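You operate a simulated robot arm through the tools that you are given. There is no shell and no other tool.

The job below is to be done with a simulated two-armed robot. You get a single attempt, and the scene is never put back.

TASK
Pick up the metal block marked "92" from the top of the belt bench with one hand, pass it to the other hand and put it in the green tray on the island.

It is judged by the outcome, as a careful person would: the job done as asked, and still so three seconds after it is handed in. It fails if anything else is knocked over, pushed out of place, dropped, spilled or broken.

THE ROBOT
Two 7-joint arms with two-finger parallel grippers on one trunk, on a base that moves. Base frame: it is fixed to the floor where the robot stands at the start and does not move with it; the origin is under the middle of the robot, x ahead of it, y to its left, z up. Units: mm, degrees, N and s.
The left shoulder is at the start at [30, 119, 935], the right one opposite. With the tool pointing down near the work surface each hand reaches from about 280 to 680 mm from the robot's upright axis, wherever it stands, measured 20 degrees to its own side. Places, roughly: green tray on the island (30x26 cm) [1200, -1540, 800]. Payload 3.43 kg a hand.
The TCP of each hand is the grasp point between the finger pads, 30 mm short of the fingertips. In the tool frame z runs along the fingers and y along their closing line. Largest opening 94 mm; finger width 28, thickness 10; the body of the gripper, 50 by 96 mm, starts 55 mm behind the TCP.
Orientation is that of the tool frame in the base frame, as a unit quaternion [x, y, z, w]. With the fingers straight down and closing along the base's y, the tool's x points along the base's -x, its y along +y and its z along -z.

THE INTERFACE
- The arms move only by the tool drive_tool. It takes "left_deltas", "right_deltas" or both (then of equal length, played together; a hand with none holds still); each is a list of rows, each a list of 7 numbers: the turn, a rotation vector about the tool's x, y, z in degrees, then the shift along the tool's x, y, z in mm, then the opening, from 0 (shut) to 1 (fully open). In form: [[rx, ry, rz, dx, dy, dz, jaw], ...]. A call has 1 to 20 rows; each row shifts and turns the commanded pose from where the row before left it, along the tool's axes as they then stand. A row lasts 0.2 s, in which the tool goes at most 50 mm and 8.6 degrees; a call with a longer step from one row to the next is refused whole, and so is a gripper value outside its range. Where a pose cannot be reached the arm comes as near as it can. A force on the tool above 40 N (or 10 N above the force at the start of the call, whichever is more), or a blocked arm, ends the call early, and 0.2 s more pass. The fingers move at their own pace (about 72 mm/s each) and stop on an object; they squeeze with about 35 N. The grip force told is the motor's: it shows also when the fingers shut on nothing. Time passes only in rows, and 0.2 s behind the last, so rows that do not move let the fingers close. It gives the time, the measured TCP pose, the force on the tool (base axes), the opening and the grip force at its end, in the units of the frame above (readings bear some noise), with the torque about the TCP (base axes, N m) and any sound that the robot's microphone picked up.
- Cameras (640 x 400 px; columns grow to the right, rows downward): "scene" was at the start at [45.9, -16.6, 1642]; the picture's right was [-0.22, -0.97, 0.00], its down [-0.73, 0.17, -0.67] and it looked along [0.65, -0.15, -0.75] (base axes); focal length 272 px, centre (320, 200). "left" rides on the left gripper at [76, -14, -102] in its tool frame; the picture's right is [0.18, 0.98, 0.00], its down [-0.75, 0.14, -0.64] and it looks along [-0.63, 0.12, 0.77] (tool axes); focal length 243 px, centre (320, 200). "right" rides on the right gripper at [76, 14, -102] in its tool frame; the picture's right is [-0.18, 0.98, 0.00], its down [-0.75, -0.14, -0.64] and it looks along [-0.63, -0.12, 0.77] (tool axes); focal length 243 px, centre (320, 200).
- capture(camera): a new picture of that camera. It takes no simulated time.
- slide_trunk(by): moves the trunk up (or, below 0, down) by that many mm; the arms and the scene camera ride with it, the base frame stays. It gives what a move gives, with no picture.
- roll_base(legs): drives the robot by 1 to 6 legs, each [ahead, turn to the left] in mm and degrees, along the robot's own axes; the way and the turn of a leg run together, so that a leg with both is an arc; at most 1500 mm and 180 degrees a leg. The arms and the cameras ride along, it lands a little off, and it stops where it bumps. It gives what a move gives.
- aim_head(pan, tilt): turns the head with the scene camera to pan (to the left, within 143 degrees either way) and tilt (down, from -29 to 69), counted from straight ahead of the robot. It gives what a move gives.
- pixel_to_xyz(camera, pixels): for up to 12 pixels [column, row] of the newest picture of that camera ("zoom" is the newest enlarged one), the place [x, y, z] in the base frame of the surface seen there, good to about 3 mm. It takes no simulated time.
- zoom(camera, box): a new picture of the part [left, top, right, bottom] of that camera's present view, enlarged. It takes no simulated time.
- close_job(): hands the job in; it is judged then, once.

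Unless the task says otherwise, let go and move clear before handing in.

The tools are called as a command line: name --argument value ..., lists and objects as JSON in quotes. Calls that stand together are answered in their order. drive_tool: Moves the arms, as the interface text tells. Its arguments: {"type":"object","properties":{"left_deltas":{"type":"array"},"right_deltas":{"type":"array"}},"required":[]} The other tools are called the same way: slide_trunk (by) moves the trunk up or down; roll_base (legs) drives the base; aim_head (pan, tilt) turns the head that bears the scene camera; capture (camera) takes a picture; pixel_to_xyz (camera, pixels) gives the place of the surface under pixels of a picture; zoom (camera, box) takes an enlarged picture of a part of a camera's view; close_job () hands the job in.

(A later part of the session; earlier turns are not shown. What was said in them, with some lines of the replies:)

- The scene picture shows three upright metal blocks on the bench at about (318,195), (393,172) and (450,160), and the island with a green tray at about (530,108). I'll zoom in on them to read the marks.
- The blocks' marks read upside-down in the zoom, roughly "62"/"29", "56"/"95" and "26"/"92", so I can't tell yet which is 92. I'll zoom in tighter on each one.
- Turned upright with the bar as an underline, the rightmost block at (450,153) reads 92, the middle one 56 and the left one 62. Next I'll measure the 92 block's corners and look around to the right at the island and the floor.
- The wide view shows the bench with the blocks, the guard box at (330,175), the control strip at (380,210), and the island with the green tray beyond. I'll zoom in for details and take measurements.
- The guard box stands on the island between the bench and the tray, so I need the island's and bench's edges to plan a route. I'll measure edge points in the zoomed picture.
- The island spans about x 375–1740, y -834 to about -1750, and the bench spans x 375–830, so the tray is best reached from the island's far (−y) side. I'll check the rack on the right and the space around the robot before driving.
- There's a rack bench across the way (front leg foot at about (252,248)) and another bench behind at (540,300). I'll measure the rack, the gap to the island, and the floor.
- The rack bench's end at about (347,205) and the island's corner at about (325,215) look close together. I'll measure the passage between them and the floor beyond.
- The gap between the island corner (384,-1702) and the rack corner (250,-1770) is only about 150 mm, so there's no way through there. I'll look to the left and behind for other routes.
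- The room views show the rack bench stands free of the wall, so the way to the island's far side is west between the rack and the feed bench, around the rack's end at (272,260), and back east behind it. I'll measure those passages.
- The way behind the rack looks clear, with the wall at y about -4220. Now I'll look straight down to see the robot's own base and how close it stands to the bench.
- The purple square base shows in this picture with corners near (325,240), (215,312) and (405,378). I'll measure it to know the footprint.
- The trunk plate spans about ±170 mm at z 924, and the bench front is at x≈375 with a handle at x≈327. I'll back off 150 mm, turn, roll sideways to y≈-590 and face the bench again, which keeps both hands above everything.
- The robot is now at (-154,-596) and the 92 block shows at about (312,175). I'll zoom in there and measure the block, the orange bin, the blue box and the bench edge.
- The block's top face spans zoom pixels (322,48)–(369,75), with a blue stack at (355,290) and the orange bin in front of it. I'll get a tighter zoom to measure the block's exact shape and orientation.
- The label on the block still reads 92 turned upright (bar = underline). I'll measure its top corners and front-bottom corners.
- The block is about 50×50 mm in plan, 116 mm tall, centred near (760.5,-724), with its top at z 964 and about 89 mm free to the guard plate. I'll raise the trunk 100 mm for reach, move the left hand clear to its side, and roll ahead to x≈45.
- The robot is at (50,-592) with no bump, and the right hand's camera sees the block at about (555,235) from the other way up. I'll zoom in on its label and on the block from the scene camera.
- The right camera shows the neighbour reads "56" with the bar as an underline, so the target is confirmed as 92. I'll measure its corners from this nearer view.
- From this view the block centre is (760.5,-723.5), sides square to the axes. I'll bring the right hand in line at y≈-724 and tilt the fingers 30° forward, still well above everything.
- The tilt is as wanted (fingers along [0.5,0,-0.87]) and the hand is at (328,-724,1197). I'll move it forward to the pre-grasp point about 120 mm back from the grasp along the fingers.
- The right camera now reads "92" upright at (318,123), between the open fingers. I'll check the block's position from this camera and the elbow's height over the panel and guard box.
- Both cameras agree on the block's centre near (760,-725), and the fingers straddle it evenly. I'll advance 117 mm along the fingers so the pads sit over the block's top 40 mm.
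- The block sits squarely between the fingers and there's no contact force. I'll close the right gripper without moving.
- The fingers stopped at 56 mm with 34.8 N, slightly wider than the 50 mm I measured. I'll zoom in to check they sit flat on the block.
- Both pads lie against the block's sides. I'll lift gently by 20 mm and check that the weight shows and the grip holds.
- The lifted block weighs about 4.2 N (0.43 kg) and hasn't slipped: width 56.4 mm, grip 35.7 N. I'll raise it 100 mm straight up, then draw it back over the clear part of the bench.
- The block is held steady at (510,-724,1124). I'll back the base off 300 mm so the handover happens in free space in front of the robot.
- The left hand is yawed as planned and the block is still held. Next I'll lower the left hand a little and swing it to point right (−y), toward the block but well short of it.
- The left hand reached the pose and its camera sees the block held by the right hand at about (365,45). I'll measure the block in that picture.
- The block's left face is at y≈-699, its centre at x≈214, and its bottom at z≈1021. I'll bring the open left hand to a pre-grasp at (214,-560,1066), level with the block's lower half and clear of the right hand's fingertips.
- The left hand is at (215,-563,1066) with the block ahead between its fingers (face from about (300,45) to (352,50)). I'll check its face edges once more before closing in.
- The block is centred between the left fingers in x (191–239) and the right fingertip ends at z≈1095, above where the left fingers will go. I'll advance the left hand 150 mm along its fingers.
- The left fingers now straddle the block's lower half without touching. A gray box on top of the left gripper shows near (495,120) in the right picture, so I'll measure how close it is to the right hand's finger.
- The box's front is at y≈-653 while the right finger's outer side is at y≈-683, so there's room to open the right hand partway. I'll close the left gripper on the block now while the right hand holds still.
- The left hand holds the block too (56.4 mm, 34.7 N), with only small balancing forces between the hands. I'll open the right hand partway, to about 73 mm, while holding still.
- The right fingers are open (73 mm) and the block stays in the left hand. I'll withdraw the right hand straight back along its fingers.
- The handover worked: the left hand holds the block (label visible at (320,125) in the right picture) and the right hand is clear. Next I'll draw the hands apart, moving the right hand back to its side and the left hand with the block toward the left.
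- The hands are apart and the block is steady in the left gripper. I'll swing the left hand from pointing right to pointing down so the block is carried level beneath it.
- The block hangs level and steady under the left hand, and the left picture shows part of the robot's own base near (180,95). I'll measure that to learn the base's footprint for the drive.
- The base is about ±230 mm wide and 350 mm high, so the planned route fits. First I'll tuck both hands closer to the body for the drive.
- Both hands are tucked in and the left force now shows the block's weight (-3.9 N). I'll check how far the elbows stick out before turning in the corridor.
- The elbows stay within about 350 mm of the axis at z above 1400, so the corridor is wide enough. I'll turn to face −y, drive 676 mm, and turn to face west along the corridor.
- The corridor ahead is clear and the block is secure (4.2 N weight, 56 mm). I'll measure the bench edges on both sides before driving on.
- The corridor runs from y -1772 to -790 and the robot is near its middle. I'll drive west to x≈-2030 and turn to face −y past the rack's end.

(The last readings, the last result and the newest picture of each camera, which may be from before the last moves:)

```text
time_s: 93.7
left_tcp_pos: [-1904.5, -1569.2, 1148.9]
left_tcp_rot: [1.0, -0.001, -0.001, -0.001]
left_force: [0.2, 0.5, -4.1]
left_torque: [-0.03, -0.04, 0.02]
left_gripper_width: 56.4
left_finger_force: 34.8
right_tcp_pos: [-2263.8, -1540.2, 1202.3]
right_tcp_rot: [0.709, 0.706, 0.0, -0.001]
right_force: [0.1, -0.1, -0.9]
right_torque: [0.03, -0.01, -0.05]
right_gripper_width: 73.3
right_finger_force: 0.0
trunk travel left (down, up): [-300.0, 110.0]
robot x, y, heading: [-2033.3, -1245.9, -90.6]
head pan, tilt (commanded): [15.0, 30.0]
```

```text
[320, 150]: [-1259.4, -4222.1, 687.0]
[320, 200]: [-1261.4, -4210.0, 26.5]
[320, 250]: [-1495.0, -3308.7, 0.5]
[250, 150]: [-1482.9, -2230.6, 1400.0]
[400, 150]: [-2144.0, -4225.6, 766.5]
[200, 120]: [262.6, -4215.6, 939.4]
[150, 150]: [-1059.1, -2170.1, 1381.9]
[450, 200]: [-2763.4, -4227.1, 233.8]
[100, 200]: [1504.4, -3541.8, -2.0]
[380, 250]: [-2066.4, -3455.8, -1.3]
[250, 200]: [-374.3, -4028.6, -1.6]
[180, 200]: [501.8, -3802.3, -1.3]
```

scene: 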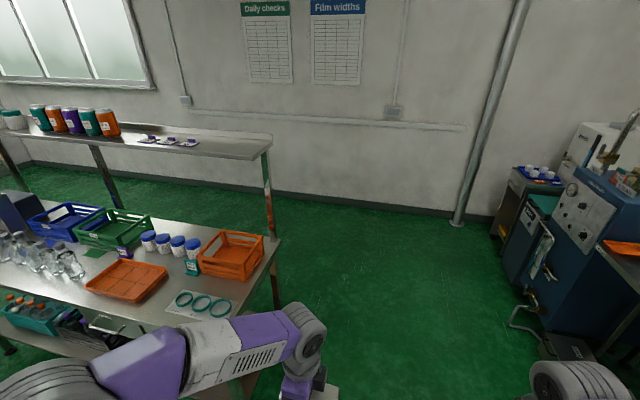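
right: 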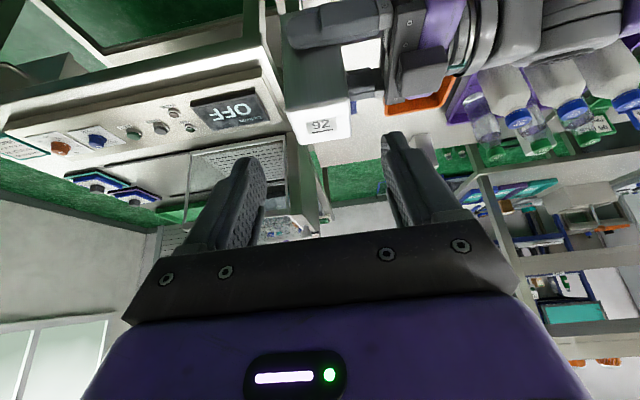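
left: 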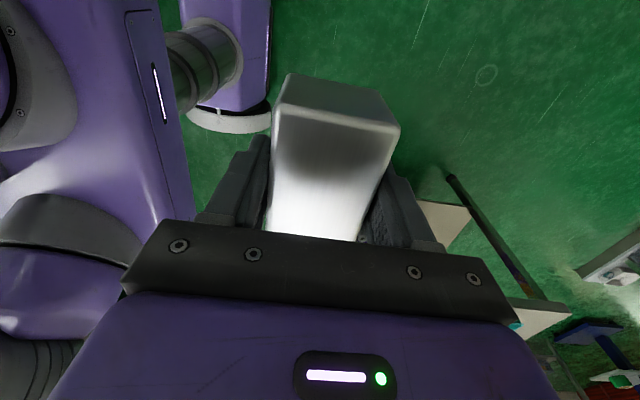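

Behind the rack the floor is clear to the wall at y≈-4220. I'll drive on to y≈-3000 and turn east.

roll_base --legs '[[1400, 0], [360, 0], [0, 90]]'

aim_head --pan 0 --tilt 25

capture --camera "scene"

pixel_to_xyz --camera "scene" --pixels '[[320, 150], [320, 180], [320, 250], [250, 180], [400, 180], [200, 200], [230, 150], [450, 200], [260, 250], [380, 250], [280, 160], [180, 160]]'

```text
time_s: 106.5
left_tcp_pos: [-1727.6, -2889.7, 1148.4]
left_tcp_rot: [0.705, 0.709, -0.001, 0.0]
left_force: [0.3, -0.6, -4.7]
left_torque: [0.05, 0.02, 0.01]
left_gripper_width: 56.4
left_finger_force: 34.8
right_tcp_pos: [-1753.8, -3249.0, 1202.3]
right_tcp_rot: [-0.003, 1.0, 0.0, 0.0]
right_force: [0.3, 1.1, 0.5]
right_torque: [-0.01, 0.02, -0.01]
right_gripper_width: 73.4
right_finger_force: 0.1
trunk travel left (down, up): [-300.0, 110.0]
robot x, y, heading: [-2049.9, -3019.9, -0.0]
head pan, tilt (commanded): [15.0, 30.0]
```

```text
time_s: 107.3
left_tcp_pos: [-1728.1, -2887.5, 1148.8]
left_tcp_rot: [0.705, 0.709, 0.0, 0.0]
left_force: [-0.9, 0.8, -3.2]
left_torque: [0.06, 0.04, 0.03]
left_gripper_width: 56.4
left_finger_force: 35.4
right_tcp_pos: [-1752.8, -3248.4, 1203.1]
right_tcp_rot: [-0.003, 1.0, 0.0, 0.001]
right_force: [0.5, -0.5, 0.6]
right_torque: [0.01, 0.02, 0.01]
right_gripper_width: 73.1
right_finger_force: 0.0
trunk travel left (down, up): [-300.0, 110.0]
robot x, y, heading: [-2049.4, -3015.7, -0.1]
head pan, tilt (commanded): [0.0, 25.0]
```

```text
taken
```

scene: 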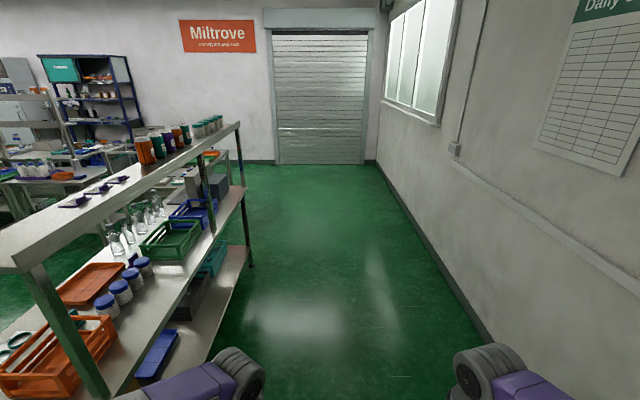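

```text
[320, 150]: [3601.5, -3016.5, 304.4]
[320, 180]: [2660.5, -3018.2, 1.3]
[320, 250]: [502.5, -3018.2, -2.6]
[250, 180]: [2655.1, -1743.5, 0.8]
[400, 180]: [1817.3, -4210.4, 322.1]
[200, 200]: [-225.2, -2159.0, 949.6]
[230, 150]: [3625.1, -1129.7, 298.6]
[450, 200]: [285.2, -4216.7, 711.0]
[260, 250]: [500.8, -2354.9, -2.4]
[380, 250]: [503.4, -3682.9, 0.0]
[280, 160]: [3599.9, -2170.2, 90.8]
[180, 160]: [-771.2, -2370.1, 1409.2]
```

The aisle ahead is clear all the way east, with the rack's back edge at y≈-2400. I'll drive east about 3250 mm to x≈1200 and turn north toward the island.

roll_base --legs '[[1100, 0], [1100, 0], [1050, 0], [0, 90]]'

aim_head --pan 0 --tilt 35

capture --camera "scene"

pixel_to_xyz --camera "scene" --pixels '[[320, 150], [320, 180], [320, 200], [250, 180], [400, 180], [200, 200], [350, 170], [450, 200], [260, 250], [320, 250], [280, 190], [340, 190]]'

```text
time_s: 127.0
left_tcp_pos: [1050.9, -2659.2, 1149.5]
left_tcp_rot: [-0.027, 1.0, 0.0, 0.0]
left_force: [0.5, -0.1, -3.8]
left_torque: [0.02, 0.12, -0.02]
left_gripper_width: 56.2
left_finger_force: 35.0
right_tcp_pos: [1412.3, -2666.7, 1201.3]
right_tcp_rot: [0.726, -0.688, 0.0, 0.0]
right_force: [0.4, 0.4, -0.3]
right_torque: [0.01, 0.0, -0.01]
right_gripper_width: 73.3
right_finger_force: 0.0
trunk travel left (down, up): [-300.0, 110.0]
robot x, y, heading: [1195.6, -2973.9, 92.7]
head pan, tilt (commanded): [0.0, 25.0]
```

```text
time_s: 127.7
left_tcp_pos: [1051.1, -2657.8, 1149.3]
left_tcp_rot: [-0.026, 1.0, -0.001, 0.0]
left_force: [0.1, 0.6, -4.1]
left_torque: [0.04, 0.09, 0.01]
left_gripper_width: 56.3
left_finger_force: 35.2
right_tcp_pos: [1412.3, -2666.9, 1200.8]
right_tcp_rot: [0.726, -0.688, 0.0, 0.0]
right_force: [-0.7, -0.1, 0.9]
right_torque: [-0.04, 0.0, -0.01]
right_gripper_width: 73.4
right_finger_force: 0.1
trunk travel left (down, up): [-300.0, 110.0]
robot x, y, heading: [1193.9, -2977.6, 92.6]
head pan, tilt (commanded): [0.0, 35.0]
```

```text
taken
```

scene: 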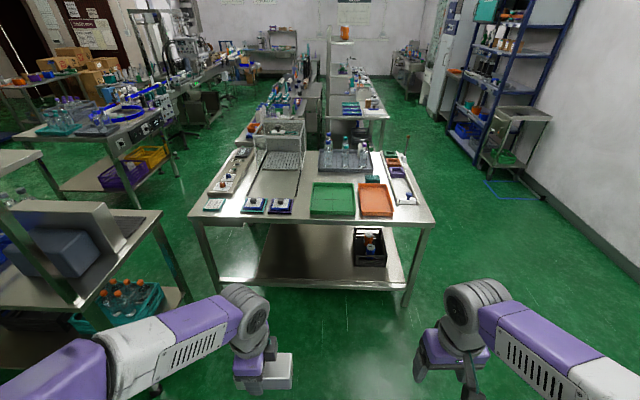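

```text
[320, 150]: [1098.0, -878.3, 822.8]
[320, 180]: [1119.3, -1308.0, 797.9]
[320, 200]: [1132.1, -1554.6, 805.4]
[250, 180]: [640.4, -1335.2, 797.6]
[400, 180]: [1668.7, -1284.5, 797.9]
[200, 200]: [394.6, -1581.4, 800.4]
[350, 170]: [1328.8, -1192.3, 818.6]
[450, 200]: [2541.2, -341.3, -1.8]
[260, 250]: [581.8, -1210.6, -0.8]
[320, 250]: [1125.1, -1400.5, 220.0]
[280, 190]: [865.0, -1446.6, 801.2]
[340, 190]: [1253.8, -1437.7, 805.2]
```

The robot now faces the island with the green tray straight ahead at about (332,198), and the orange tray is beside it. I'll zoom in and measure the tray.

zoom --camera "scene" --box '[290, 165, 410, 240]'

pixel_to_xyz --camera "zoom" --pixels '[[125, 105], [335, 105], [350, 260], [110, 260], [230, 180], [230, 275], [370, 180], [390, 105], [545, 105], [230, 305], [70, 180], [230, 130]]'

```text
5.33 times, centred on (350, 202) of scene
```

zoom: 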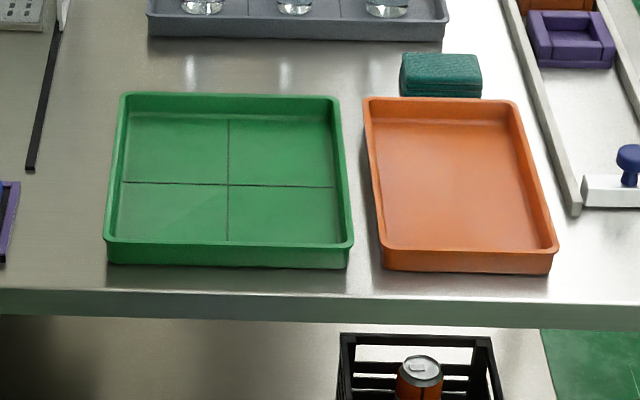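

```text
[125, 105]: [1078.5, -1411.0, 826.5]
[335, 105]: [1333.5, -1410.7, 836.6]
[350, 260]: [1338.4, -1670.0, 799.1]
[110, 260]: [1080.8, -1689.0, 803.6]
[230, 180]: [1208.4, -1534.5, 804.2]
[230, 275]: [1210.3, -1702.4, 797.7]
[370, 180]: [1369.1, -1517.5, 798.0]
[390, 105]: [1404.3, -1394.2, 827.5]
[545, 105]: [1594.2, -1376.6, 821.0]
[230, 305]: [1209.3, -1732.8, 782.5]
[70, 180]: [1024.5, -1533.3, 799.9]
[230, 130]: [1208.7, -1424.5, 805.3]
```

The green tray is empty, with its inside about x 1080–1335, y -1670 to -1410, floor at z≈804 and rim at z≈830. I'll aim slightly right, drive about 900 mm up to the island's edge, and straighten.

roll_base --legs '[[0, -5.6], [900, 0], [0, 3]]'

aim_head --pan 5 --tilt 55

capture --camera "scene"

capture --camera "left"

```text
time_s: 133.3
left_tcp_pos: [1105.8, -1763.0, 1149.5]
left_tcp_rot: [-0.005, 1.0, 0.0, 0.0]
left_force: [0.0, 0.4, -3.5]
left_torque: [-0.01, 0.06, 0.02]
left_gripper_width: 56.3
left_finger_force: 35.5
right_tcp_pos: [1468.0, -1786.8, 1201.0]
right_tcp_rot: [0.711, -0.703, 0.0, 0.0]
right_force: [0.2, 0.1, -0.1]
right_torque: [0.03, -0.03, 0.02]
right_gripper_width: 73.2
right_finger_force: 0.2
trunk travel left (down, up): [-300.0, 110.0]
robot x, y, heading: [1238.7, -2084.4, 90.2]
head pan, tilt (commanded): [0.0, 35.0]
```

```text
time_s: 134.2
left_tcp_pos: [1106.7, -1762.1, 1149.0]
left_tcp_rot: [-0.005, 1.0, 0.0, -0.001]
left_force: [0.2, -0.4, -5.2]
left_torque: [-0.02, 0.07, -0.02]
left_gripper_width: 56.3
left_finger_force: 35.4
right_tcp_pos: [1467.6, -1785.1, 1200.4]
right_tcp_rot: [0.712, -0.703, 0.0, 0.0]
right_force: [-0.3, 0.3, -1.2]
right_torque: [0.0, 0.01, 0.01]
right_gripper_width: 73.1
right_finger_force: 0.1
trunk travel left (down, up): [-300.0, 110.0]
robot x, y, heading: [1238.9, -2087.9, 90.5]
head pan, tilt (commanded): [5.0, 55.0]
```

```text
taken
```

scene: 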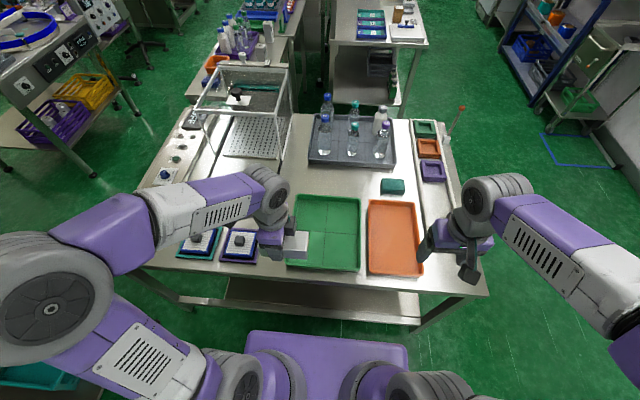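

```text
taken
```

left: 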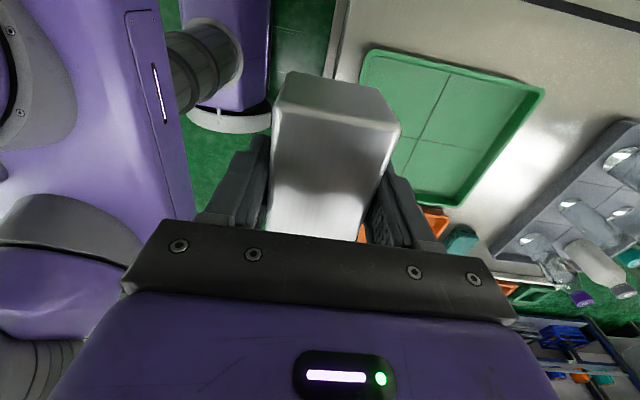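

The robot stands at (1239,-2087) facing the tray. I'll zoom in on the tray to check its floor and walls precisely.

zoom --camera "scene" --box '[275, 185, 435, 285]'

pixel_to_xyz --camera "zoom" --pixels '[[98, 45], [338, 48], [335, 345], [60, 320], [215, 140], [280, 100], [280, 250], [150, 90], [200, 300], [200, 315], [200, 45], [215, 200]]'

zoom --camera "left" --box '[340, 30, 560, 220]'

```text
4.00 times, centred on (355, 235) of scene
```

zoom: 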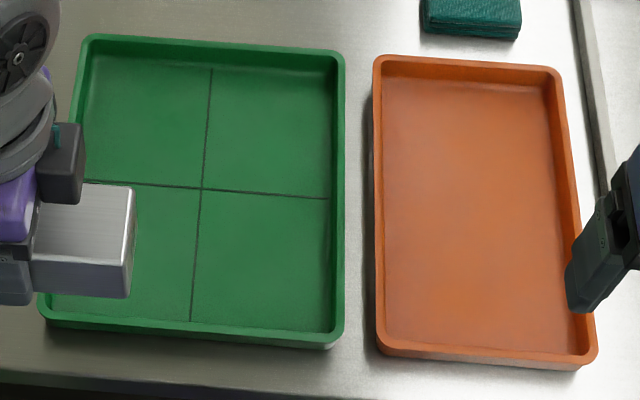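

```text
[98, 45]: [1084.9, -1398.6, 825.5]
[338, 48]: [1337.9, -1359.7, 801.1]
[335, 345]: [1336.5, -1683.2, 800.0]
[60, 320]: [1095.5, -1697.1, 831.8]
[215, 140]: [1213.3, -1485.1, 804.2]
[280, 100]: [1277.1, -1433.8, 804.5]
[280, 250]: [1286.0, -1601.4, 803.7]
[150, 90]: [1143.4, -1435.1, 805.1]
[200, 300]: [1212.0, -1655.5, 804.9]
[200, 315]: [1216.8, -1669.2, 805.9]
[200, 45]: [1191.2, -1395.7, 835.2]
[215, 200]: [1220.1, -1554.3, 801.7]
```

```text
2.11 times, centred on (450, 125) of left
```

zoom: 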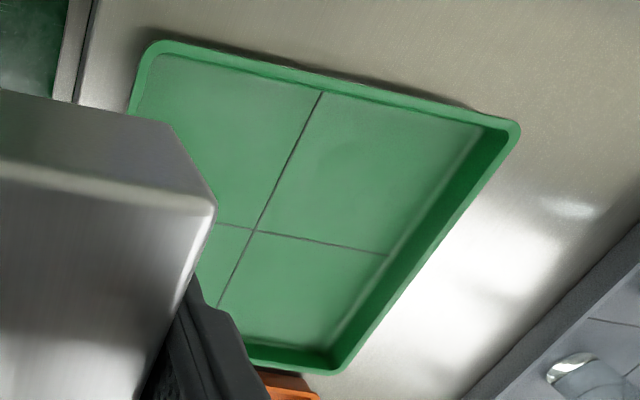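

The tray interior spans about x 1085–1330, y -1680 to -1405, so I'll set the block near its middle with the hand at about (1195,-1540). I'll move the left hand over it at height first.

drive_tool --left_deltas '[[0, 0, 0, -10, 25, 0, 0], [0, 0, 0, -15, 37, 0, 0], [0, 0, 0, -15, 37, 0, 0], [0, 0, 0, -15, 37, 0, 0], [0, 0, 0, -15, 37, 0, 0], [0, 0, 0, -12, 30, 0, 0], [0, 0, 0, -6, 19, 0, 0], [0, 0, 0, 0, 0, 0, 0]]'

capture --camera "scene"

capture --camera "left"

```text
time_s: 136.0
left_tcp_pos: [1192.0, -1540.3, 1149.3]
left_tcp_rot: [-0.005, 1.0, -0.001, 0.0]
left_force: [1.1, 0.5, -4.6]
left_torque: [0.0, 0.07, 0.0]
left_gripper_width: 56.2
left_finger_force: 35.0
right_tcp_pos: [1467.3, -1786.7, 1202.5]
right_tcp_rot: [0.71, -0.704, -0.001, 0.001]
right_force: [-0.1, -0.2, -0.2]
right_torque: [0.0, 0.01, 0.0]
right_gripper_width: 73.4
right_finger_force: 0.1
trunk travel left (down, up): [-300.0, 110.0]
robot x, y, heading: [1238.2, -2087.4, 90.4]
head pan, tilt (commanded): [5.0, 55.0]
```

```text
taken
```

scene: 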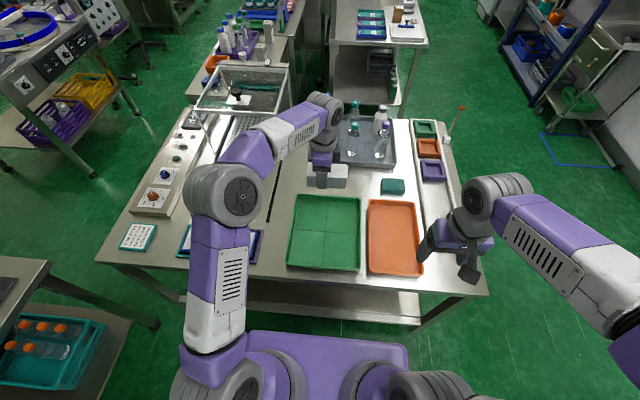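

```text
taken
```

left: 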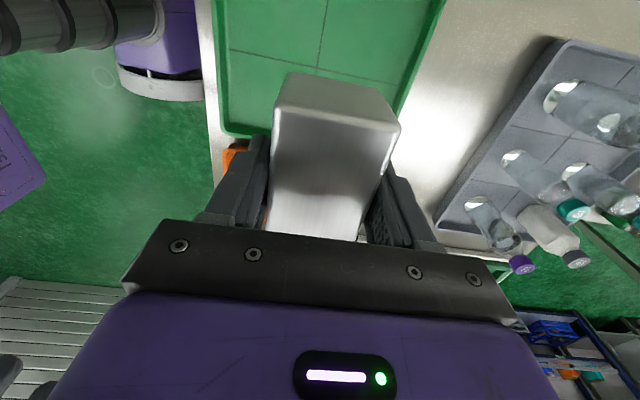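

The hand is at (1192,-1540,1149), above the tray's middle. I'll lower it to about z 900 and check again.

drive_tool --left_deltas '[[0, 0, 0, 0, 0, 25, 0], [0, 0, 0, 0, 0, 40, 0], [0, 0, 0, 0, 0, 40, 0], [0, 0, 0, 0, 0, 40, 0], [0, 0, 0, 0, 0, 40, 0], [0, 0, 0, 0, 0, 40, 0], [0, 0, 0, 0, 0, 20, 0], [0, 0, 0, 0, 0, 0, 0]]'

capture --camera "scene"

capture --camera "left"

```text
time_s: 137.8
left_tcp_pos: [1192.4, -1538.8, 902.5]
left_tcp_rot: [-0.006, 1.0, 0.0, 0.0]
left_force: [-0.8, -1.1, -4.6]
left_torque: [0.0, 0.04, -0.01]
left_gripper_width: 55.9
left_finger_force: 34.6
right_tcp_pos: [1467.1, -1785.8, 1201.2]
right_tcp_rot: [0.711, -0.703, 0.0, 0.0]
right_force: [-0.3, 0.3, -0.9]
right_torque: [0.02, -0.03, 0.01]
right_gripper_width: 73.2
right_finger_force: 0.1
trunk travel left (down, up): [-300.0, 110.0]
robot x, y, heading: [1240.0, -2083.5, 90.5]
head pan, tilt (commanded): [5.0, 55.0]
```

```text
taken
```

scene: 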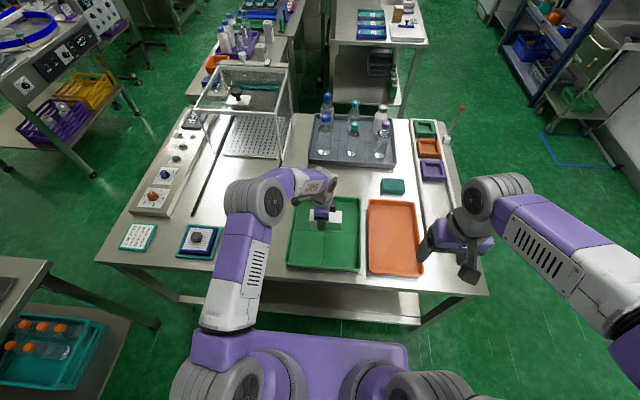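

```text
taken
```

left: 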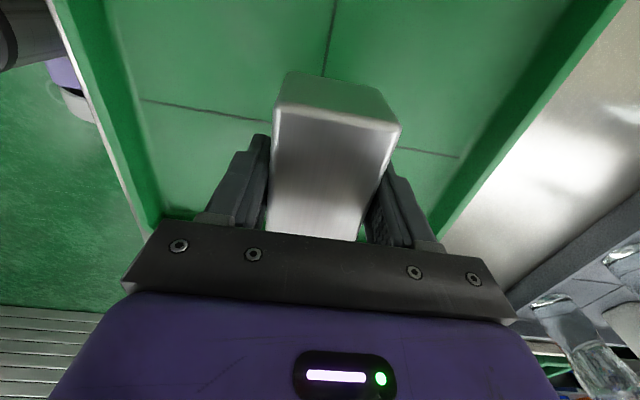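

The block is now about 60 mm above the tray floor and inside its outline. I'll zoom in to measure the block's position and lower edge.

zoom --camera "scene" --box '[280, 185, 370, 275]'

pixel_to_xyz --camera "left" --pixels '[[290, 80], [385, 105], [285, 105], [392, 125], [335, 95], [280, 180], [378, 180], [330, 160], [250, 170], [400, 200]]'

```text
4.44 times, centred on (325, 230) of scene
```

zoom: 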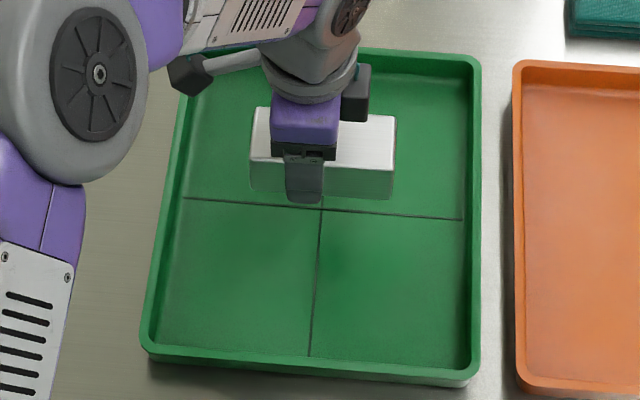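

```text
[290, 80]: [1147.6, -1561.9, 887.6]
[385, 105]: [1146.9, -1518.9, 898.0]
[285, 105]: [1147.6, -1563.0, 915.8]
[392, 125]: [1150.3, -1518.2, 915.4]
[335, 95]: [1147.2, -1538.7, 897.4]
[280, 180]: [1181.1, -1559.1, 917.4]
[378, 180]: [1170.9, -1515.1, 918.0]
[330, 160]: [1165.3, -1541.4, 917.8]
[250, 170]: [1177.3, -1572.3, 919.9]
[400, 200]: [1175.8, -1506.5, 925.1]
```

The block's upper face is at z≈917, so its underside will meet the floor with the hand near z 840. I'll lower it to about 846, then creep in 1 mm steps.

drive_tool --left_deltas '[[0, 0, 0, 0, 0, 12, 0], [0, 0, 0, 0, 0, 12, 0], [0, 0, 0, 0, 0, 12, 0], [0, 0, 0, 0, 0, 12, 0], [0, 0, 0, 0, 0, 7, 0], [0, 0, 0, 0, 0, 0, 0]]'

drive_tool --left_deltas '[[0, 0, 0, 0, 0, 1, 0], [0, 0, 0, 0, 0, 1, 0], [0, 0, 0, 0, 0, 1, 0], [0, 0, 0, 0, 0, 1, 0]]'

zoom --camera "scene" --box '[280, 185, 370, 275]'

```text
time_s: 139.2
left_tcp_pos: [1193.1, -1541.0, 847.6]
left_tcp_rot: [-0.005, 1.0, 0.0, 0.0]
left_force: [0.5, 0.3, -4.6]
left_torque: [0.02, 0.09, 0.02]
left_gripper_width: 56.4
left_finger_force: 34.7
right_tcp_pos: [1466.7, -1785.0, 1202.0]
right_tcp_rot: [0.711, -0.703, -0.001, 0.0]
right_force: [0.0, -0.6, 0.0]
right_torque: [0.0, -0.01, 0.0]
right_gripper_width: 73.4
right_finger_force: 0.0
trunk travel left (down, up): [-300.0, 110.0]
robot x, y, heading: [1241.2, -2086.7, 90.1]
head pan, tilt (commanded): [5.0, 55.0]
```

```text
time_s: 140.2
left_tcp_pos: [1193.0, -1538.7, 845.9]
left_tcp_rot: [-0.006, 1.0, 0.001, 0.0]
left_force: [0.3, 0.6, -4.0]
left_torque: [-0.04, 0.06, 0.01]
left_gripper_width: 56.4
left_finger_force: 35.0
right_tcp_pos: [1467.3, -1785.6, 1201.8]
right_tcp_rot: [0.711, -0.703, 0.001, 0.0]
right_force: [-0.2, 0.3, 0.2]
right_torque: [0.0, -0.02, 0.0]
right_gripper_width: 73.3
right_finger_force: 0.0
trunk travel left (down, up): [-300.0, 110.0]
robot x, y, heading: [1238.2, -2084.8, 90.3]
head pan, tilt (commanded): [5.0, 55.0]
```

```text
4.44 times, centred on (325, 230) of scene
```

zoom: 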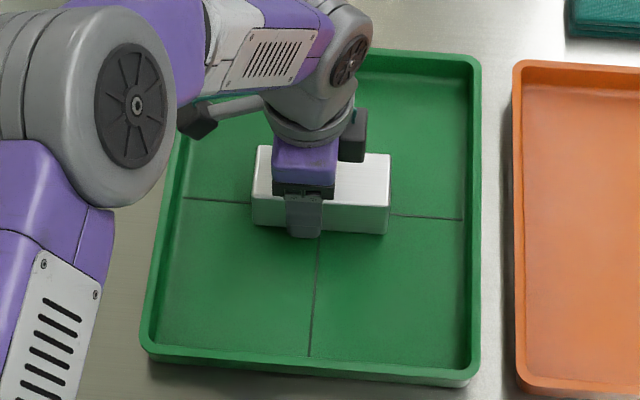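

There's still no contact (force steady near -4 N). I'll continue down in 1 mm steps.

drive_tool --left_deltas '[[0, 0, 0, 0, 0, 1, 0], [0, 0, 0, 0, 0, 1, 0], [0, 0, 0, 0, 0, 1, 0]]'

```text
time_s: 141.0
left_tcp_pos: [1192.0, -1540.2, 843.7]
left_tcp_rot: [-0.006, 1.0, 0.001, 0.001]
left_force: [-3.6, -0.6, 13.5]
left_torque: [-0.3, -0.93, -0.06]
left_gripper_width: 56.1
left_finger_force: 35.0
right_tcp_pos: [1466.5, -1787.9, 1201.1]
right_tcp_rot: [0.711, -0.703, -0.001, -0.001]
right_force: [0.0, 0.5, 0.5]
right_torque: [0.02, 0.02, 0.03]
right_gripper_width: 73.3
right_finger_force: 0.1
trunk travel left (down, up): [-300.0, 110.0]
robot x, y, heading: [1239.3, -2086.0, 90.6]
head pan, tilt (commanded): [5.0, 55.0]
```

The block has touched the tray floor (force up to +13.5 N). I'll open the left gripper gently without moving.

drive_tool --left_deltas '[[0, 0, 0, 0, 0, 0, 0.58], [0, 0, 0, 0, 0, 0, 0.64], [0, 0, 0, 0, 0, 0, 0.72], [0, 0, 0, 0, 0, 0, 0.85], [0, 0, 0, 0, 0, 0, 0.9], [0, 0, 0, 0, 0, 0, 0.9]]'

capture --camera "left"

zoom --camera "scene" --box '[280, 185, 370, 275]'

```text
time_s: 142.4
left_tcp_pos: [1193.5, -1538.9, 841.8]
left_tcp_rot: [-0.005, 1.0, 0.0, 0.0]
left_force: [-1.4, 0.5, -0.6]
left_torque: [0.02, -0.03, 0.01]
left_gripper_width: 84.7
left_finger_force: 0.0
right_tcp_pos: [1467.0, -1787.7, 1201.7]
right_tcp_rot: [0.71, -0.704, 0.0, 0.0]
right_force: [0.1, -0.9, -0.4]
right_torque: [-0.02, -0.02, -0.04]
right_gripper_width: 73.2
right_finger_force: 0.0
trunk travel left (down, up): [-300.0, 110.0]
robot x, y, heading: [1235.8, -2084.4, 90.4]
head pan, tilt (commanded): [5.0, 55.0]
```

```text
taken
```

left: 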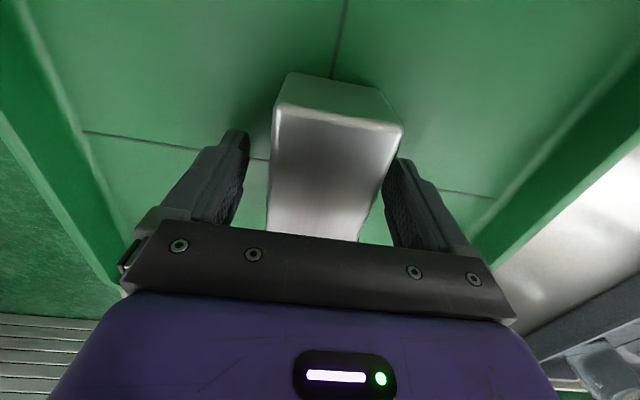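

```text
4.44 times, centred on (325, 230) of scene
```

zoom: 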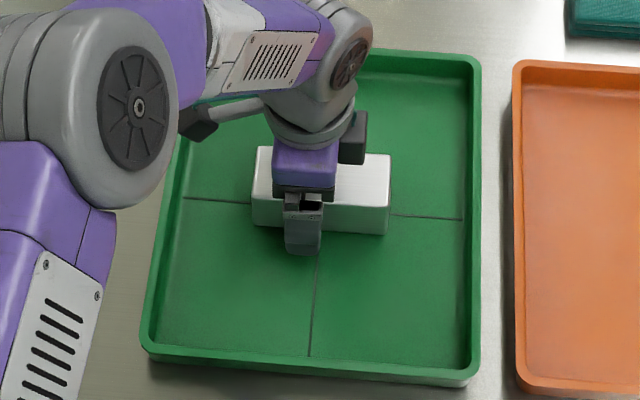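

The gripper is open (84.7 mm) and the block rests in the tray. I'll raise the left hand straight up, slowly at first.

drive_tool --left_deltas '[[0, 0, 0, 0, 0, -8, 0.9], [0, 0, 0, 0, 0, -15, 0.9], [0, 0, 0, 0, 0, -30, 0.9], [0, 0, 0, 0, 0, -40, 0.9], [0, 0, 0, 0, 0, -40, 0.9], [0, 0, 0, 0, 0, -40, 0.9], [0, 0, 0, 0, 0, -40, 0.9], [0, 0, 0, 0, 0, -40, 0.9]]'

capture --camera "left"

capture --camera "scene"

```text
time_s: 144.2
left_tcp_pos: [1192.6, -1541.8, 1095.5]
left_tcp_rot: [-0.005, 1.0, 0.0, 0.0]
left_force: [-0.2, 0.6, 0.0]
left_torque: [0.02, -0.01, 0.0]
left_gripper_width: 84.8
left_finger_force: 0.1
right_tcp_pos: [1468.2, -1788.6, 1201.8]
right_tcp_rot: [0.711, -0.703, 0.0, 0.0]
right_force: [-0.1, -0.2, 0.9]
right_torque: [0.01, 0.01, -0.02]
right_gripper_width: 73.3
right_finger_force: 0.0
trunk travel left (down, up): [-300.0, 110.0]
robot x, y, heading: [1239.6, -2086.6, 90.1]
head pan, tilt (commanded): [5.0, 55.0]
```

```text
taken
```

left: 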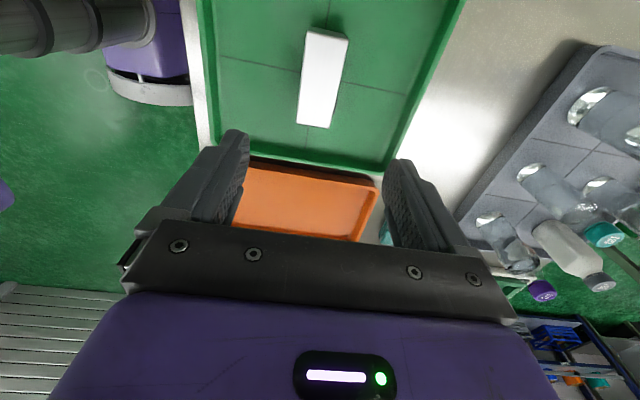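

```text
taken
```

scene: 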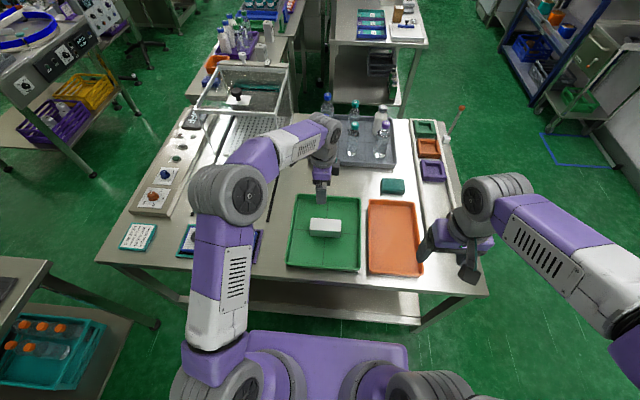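

The block lies flat near the middle of the green tray (scene (325,227)) and nothing else has moved. I'll draw the left hand back clear of the island and take a last look.

drive_tool --left_deltas '[[0, 0, 0, 8, -25, -10, 0.9], [0, 0, 0, 14, -37, -10, 0.9], [0, 0, 0, 14, -37, -10, 0.9], [0, 0, 0, 14, -37, -10, 0.9], [0, 0, 0, 14, -37, -10, 0.9], [0, 0, 0, 14, -37, 0, 0.9], [0, 0, 0, 0, 0, 0, 0.9], [0, 0, 0, 0, 0, 0, 0.9]]'

capture --camera "scene"

zoom --camera "scene" --box '[275, 185, 435, 285]'

pixel_to_xyz --camera "zoom" --pixels '[[200, 150], [140, 150], [260, 150], [200, 185]]'

```text
time_s: 146.0
left_tcp_pos: [1116.1, -1750.7, 1145.6]
left_tcp_rot: [-0.005, 1.0, -0.001, 0.0]
left_force: [0.3, -0.9, 0.6]
left_torque: [0.02, -0.01, 0.01]
left_gripper_width: 84.7
left_finger_force: 0.0
right_tcp_pos: [1467.6, -1786.8, 1200.1]
right_tcp_rot: [0.711, -0.703, 0.0, 0.0]
right_force: [-0.1, -0.6, 0.2]
right_torque: [0.06, 0.02, 0.01]
right_gripper_width: 73.3
right_finger_force: 0.0
trunk travel left (down, up): [-300.0, 110.0]
robot x, y, heading: [1238.7, -2087.6, 90.4]
head pan, tilt (commanded): [5.0, 55.0]
```

```text
taken
```

scene: 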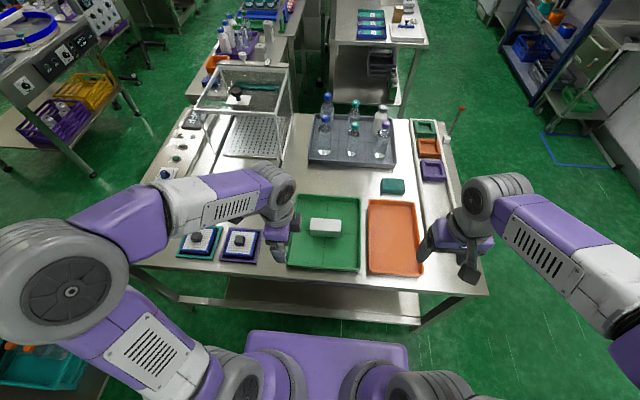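

```text
4.00 times, centred on (355, 235) of scene
```

zoom: 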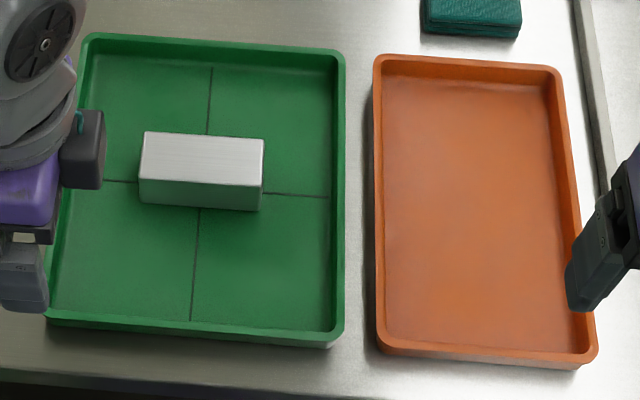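

```text
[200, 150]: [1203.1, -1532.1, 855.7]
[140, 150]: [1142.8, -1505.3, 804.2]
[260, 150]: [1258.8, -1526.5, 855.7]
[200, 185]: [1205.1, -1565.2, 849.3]
```

The "92" block lies flat and still near the middle of the green tray, with its top at z≈856 over a floor at z≈804. Both hands are open and clear, and nothing else was disturbed, so I'm handing the job in.

close_job

```text
The job is handed in.
```

The block marked "92" is in the green tray on the island, lying on its side near the middle. It stood upright on the bench, but I set it down flat because the left hand was holding it from the side.

- **Pick-up:** the right hand lifted the block off the belt bench. I read the label upright through the wrist camera to be sure it wasn't the "62" or "56" block.
- **Handover:** in free space in front of the robot, the left hand took the block and the right hand let go.
- **Route:** the gap between the island and the rack bench was only about 150 mm, so I drove around the rack to reach the tray from the far side.
- **Placing:** I lowered the block until it touched the tray floor, then opened the left hand and backed it away.

In the last pictures the block was still, both hands were open and clear, and I saw nothing knocked over or moved. I did not go back to look at the belt bench after driving away.
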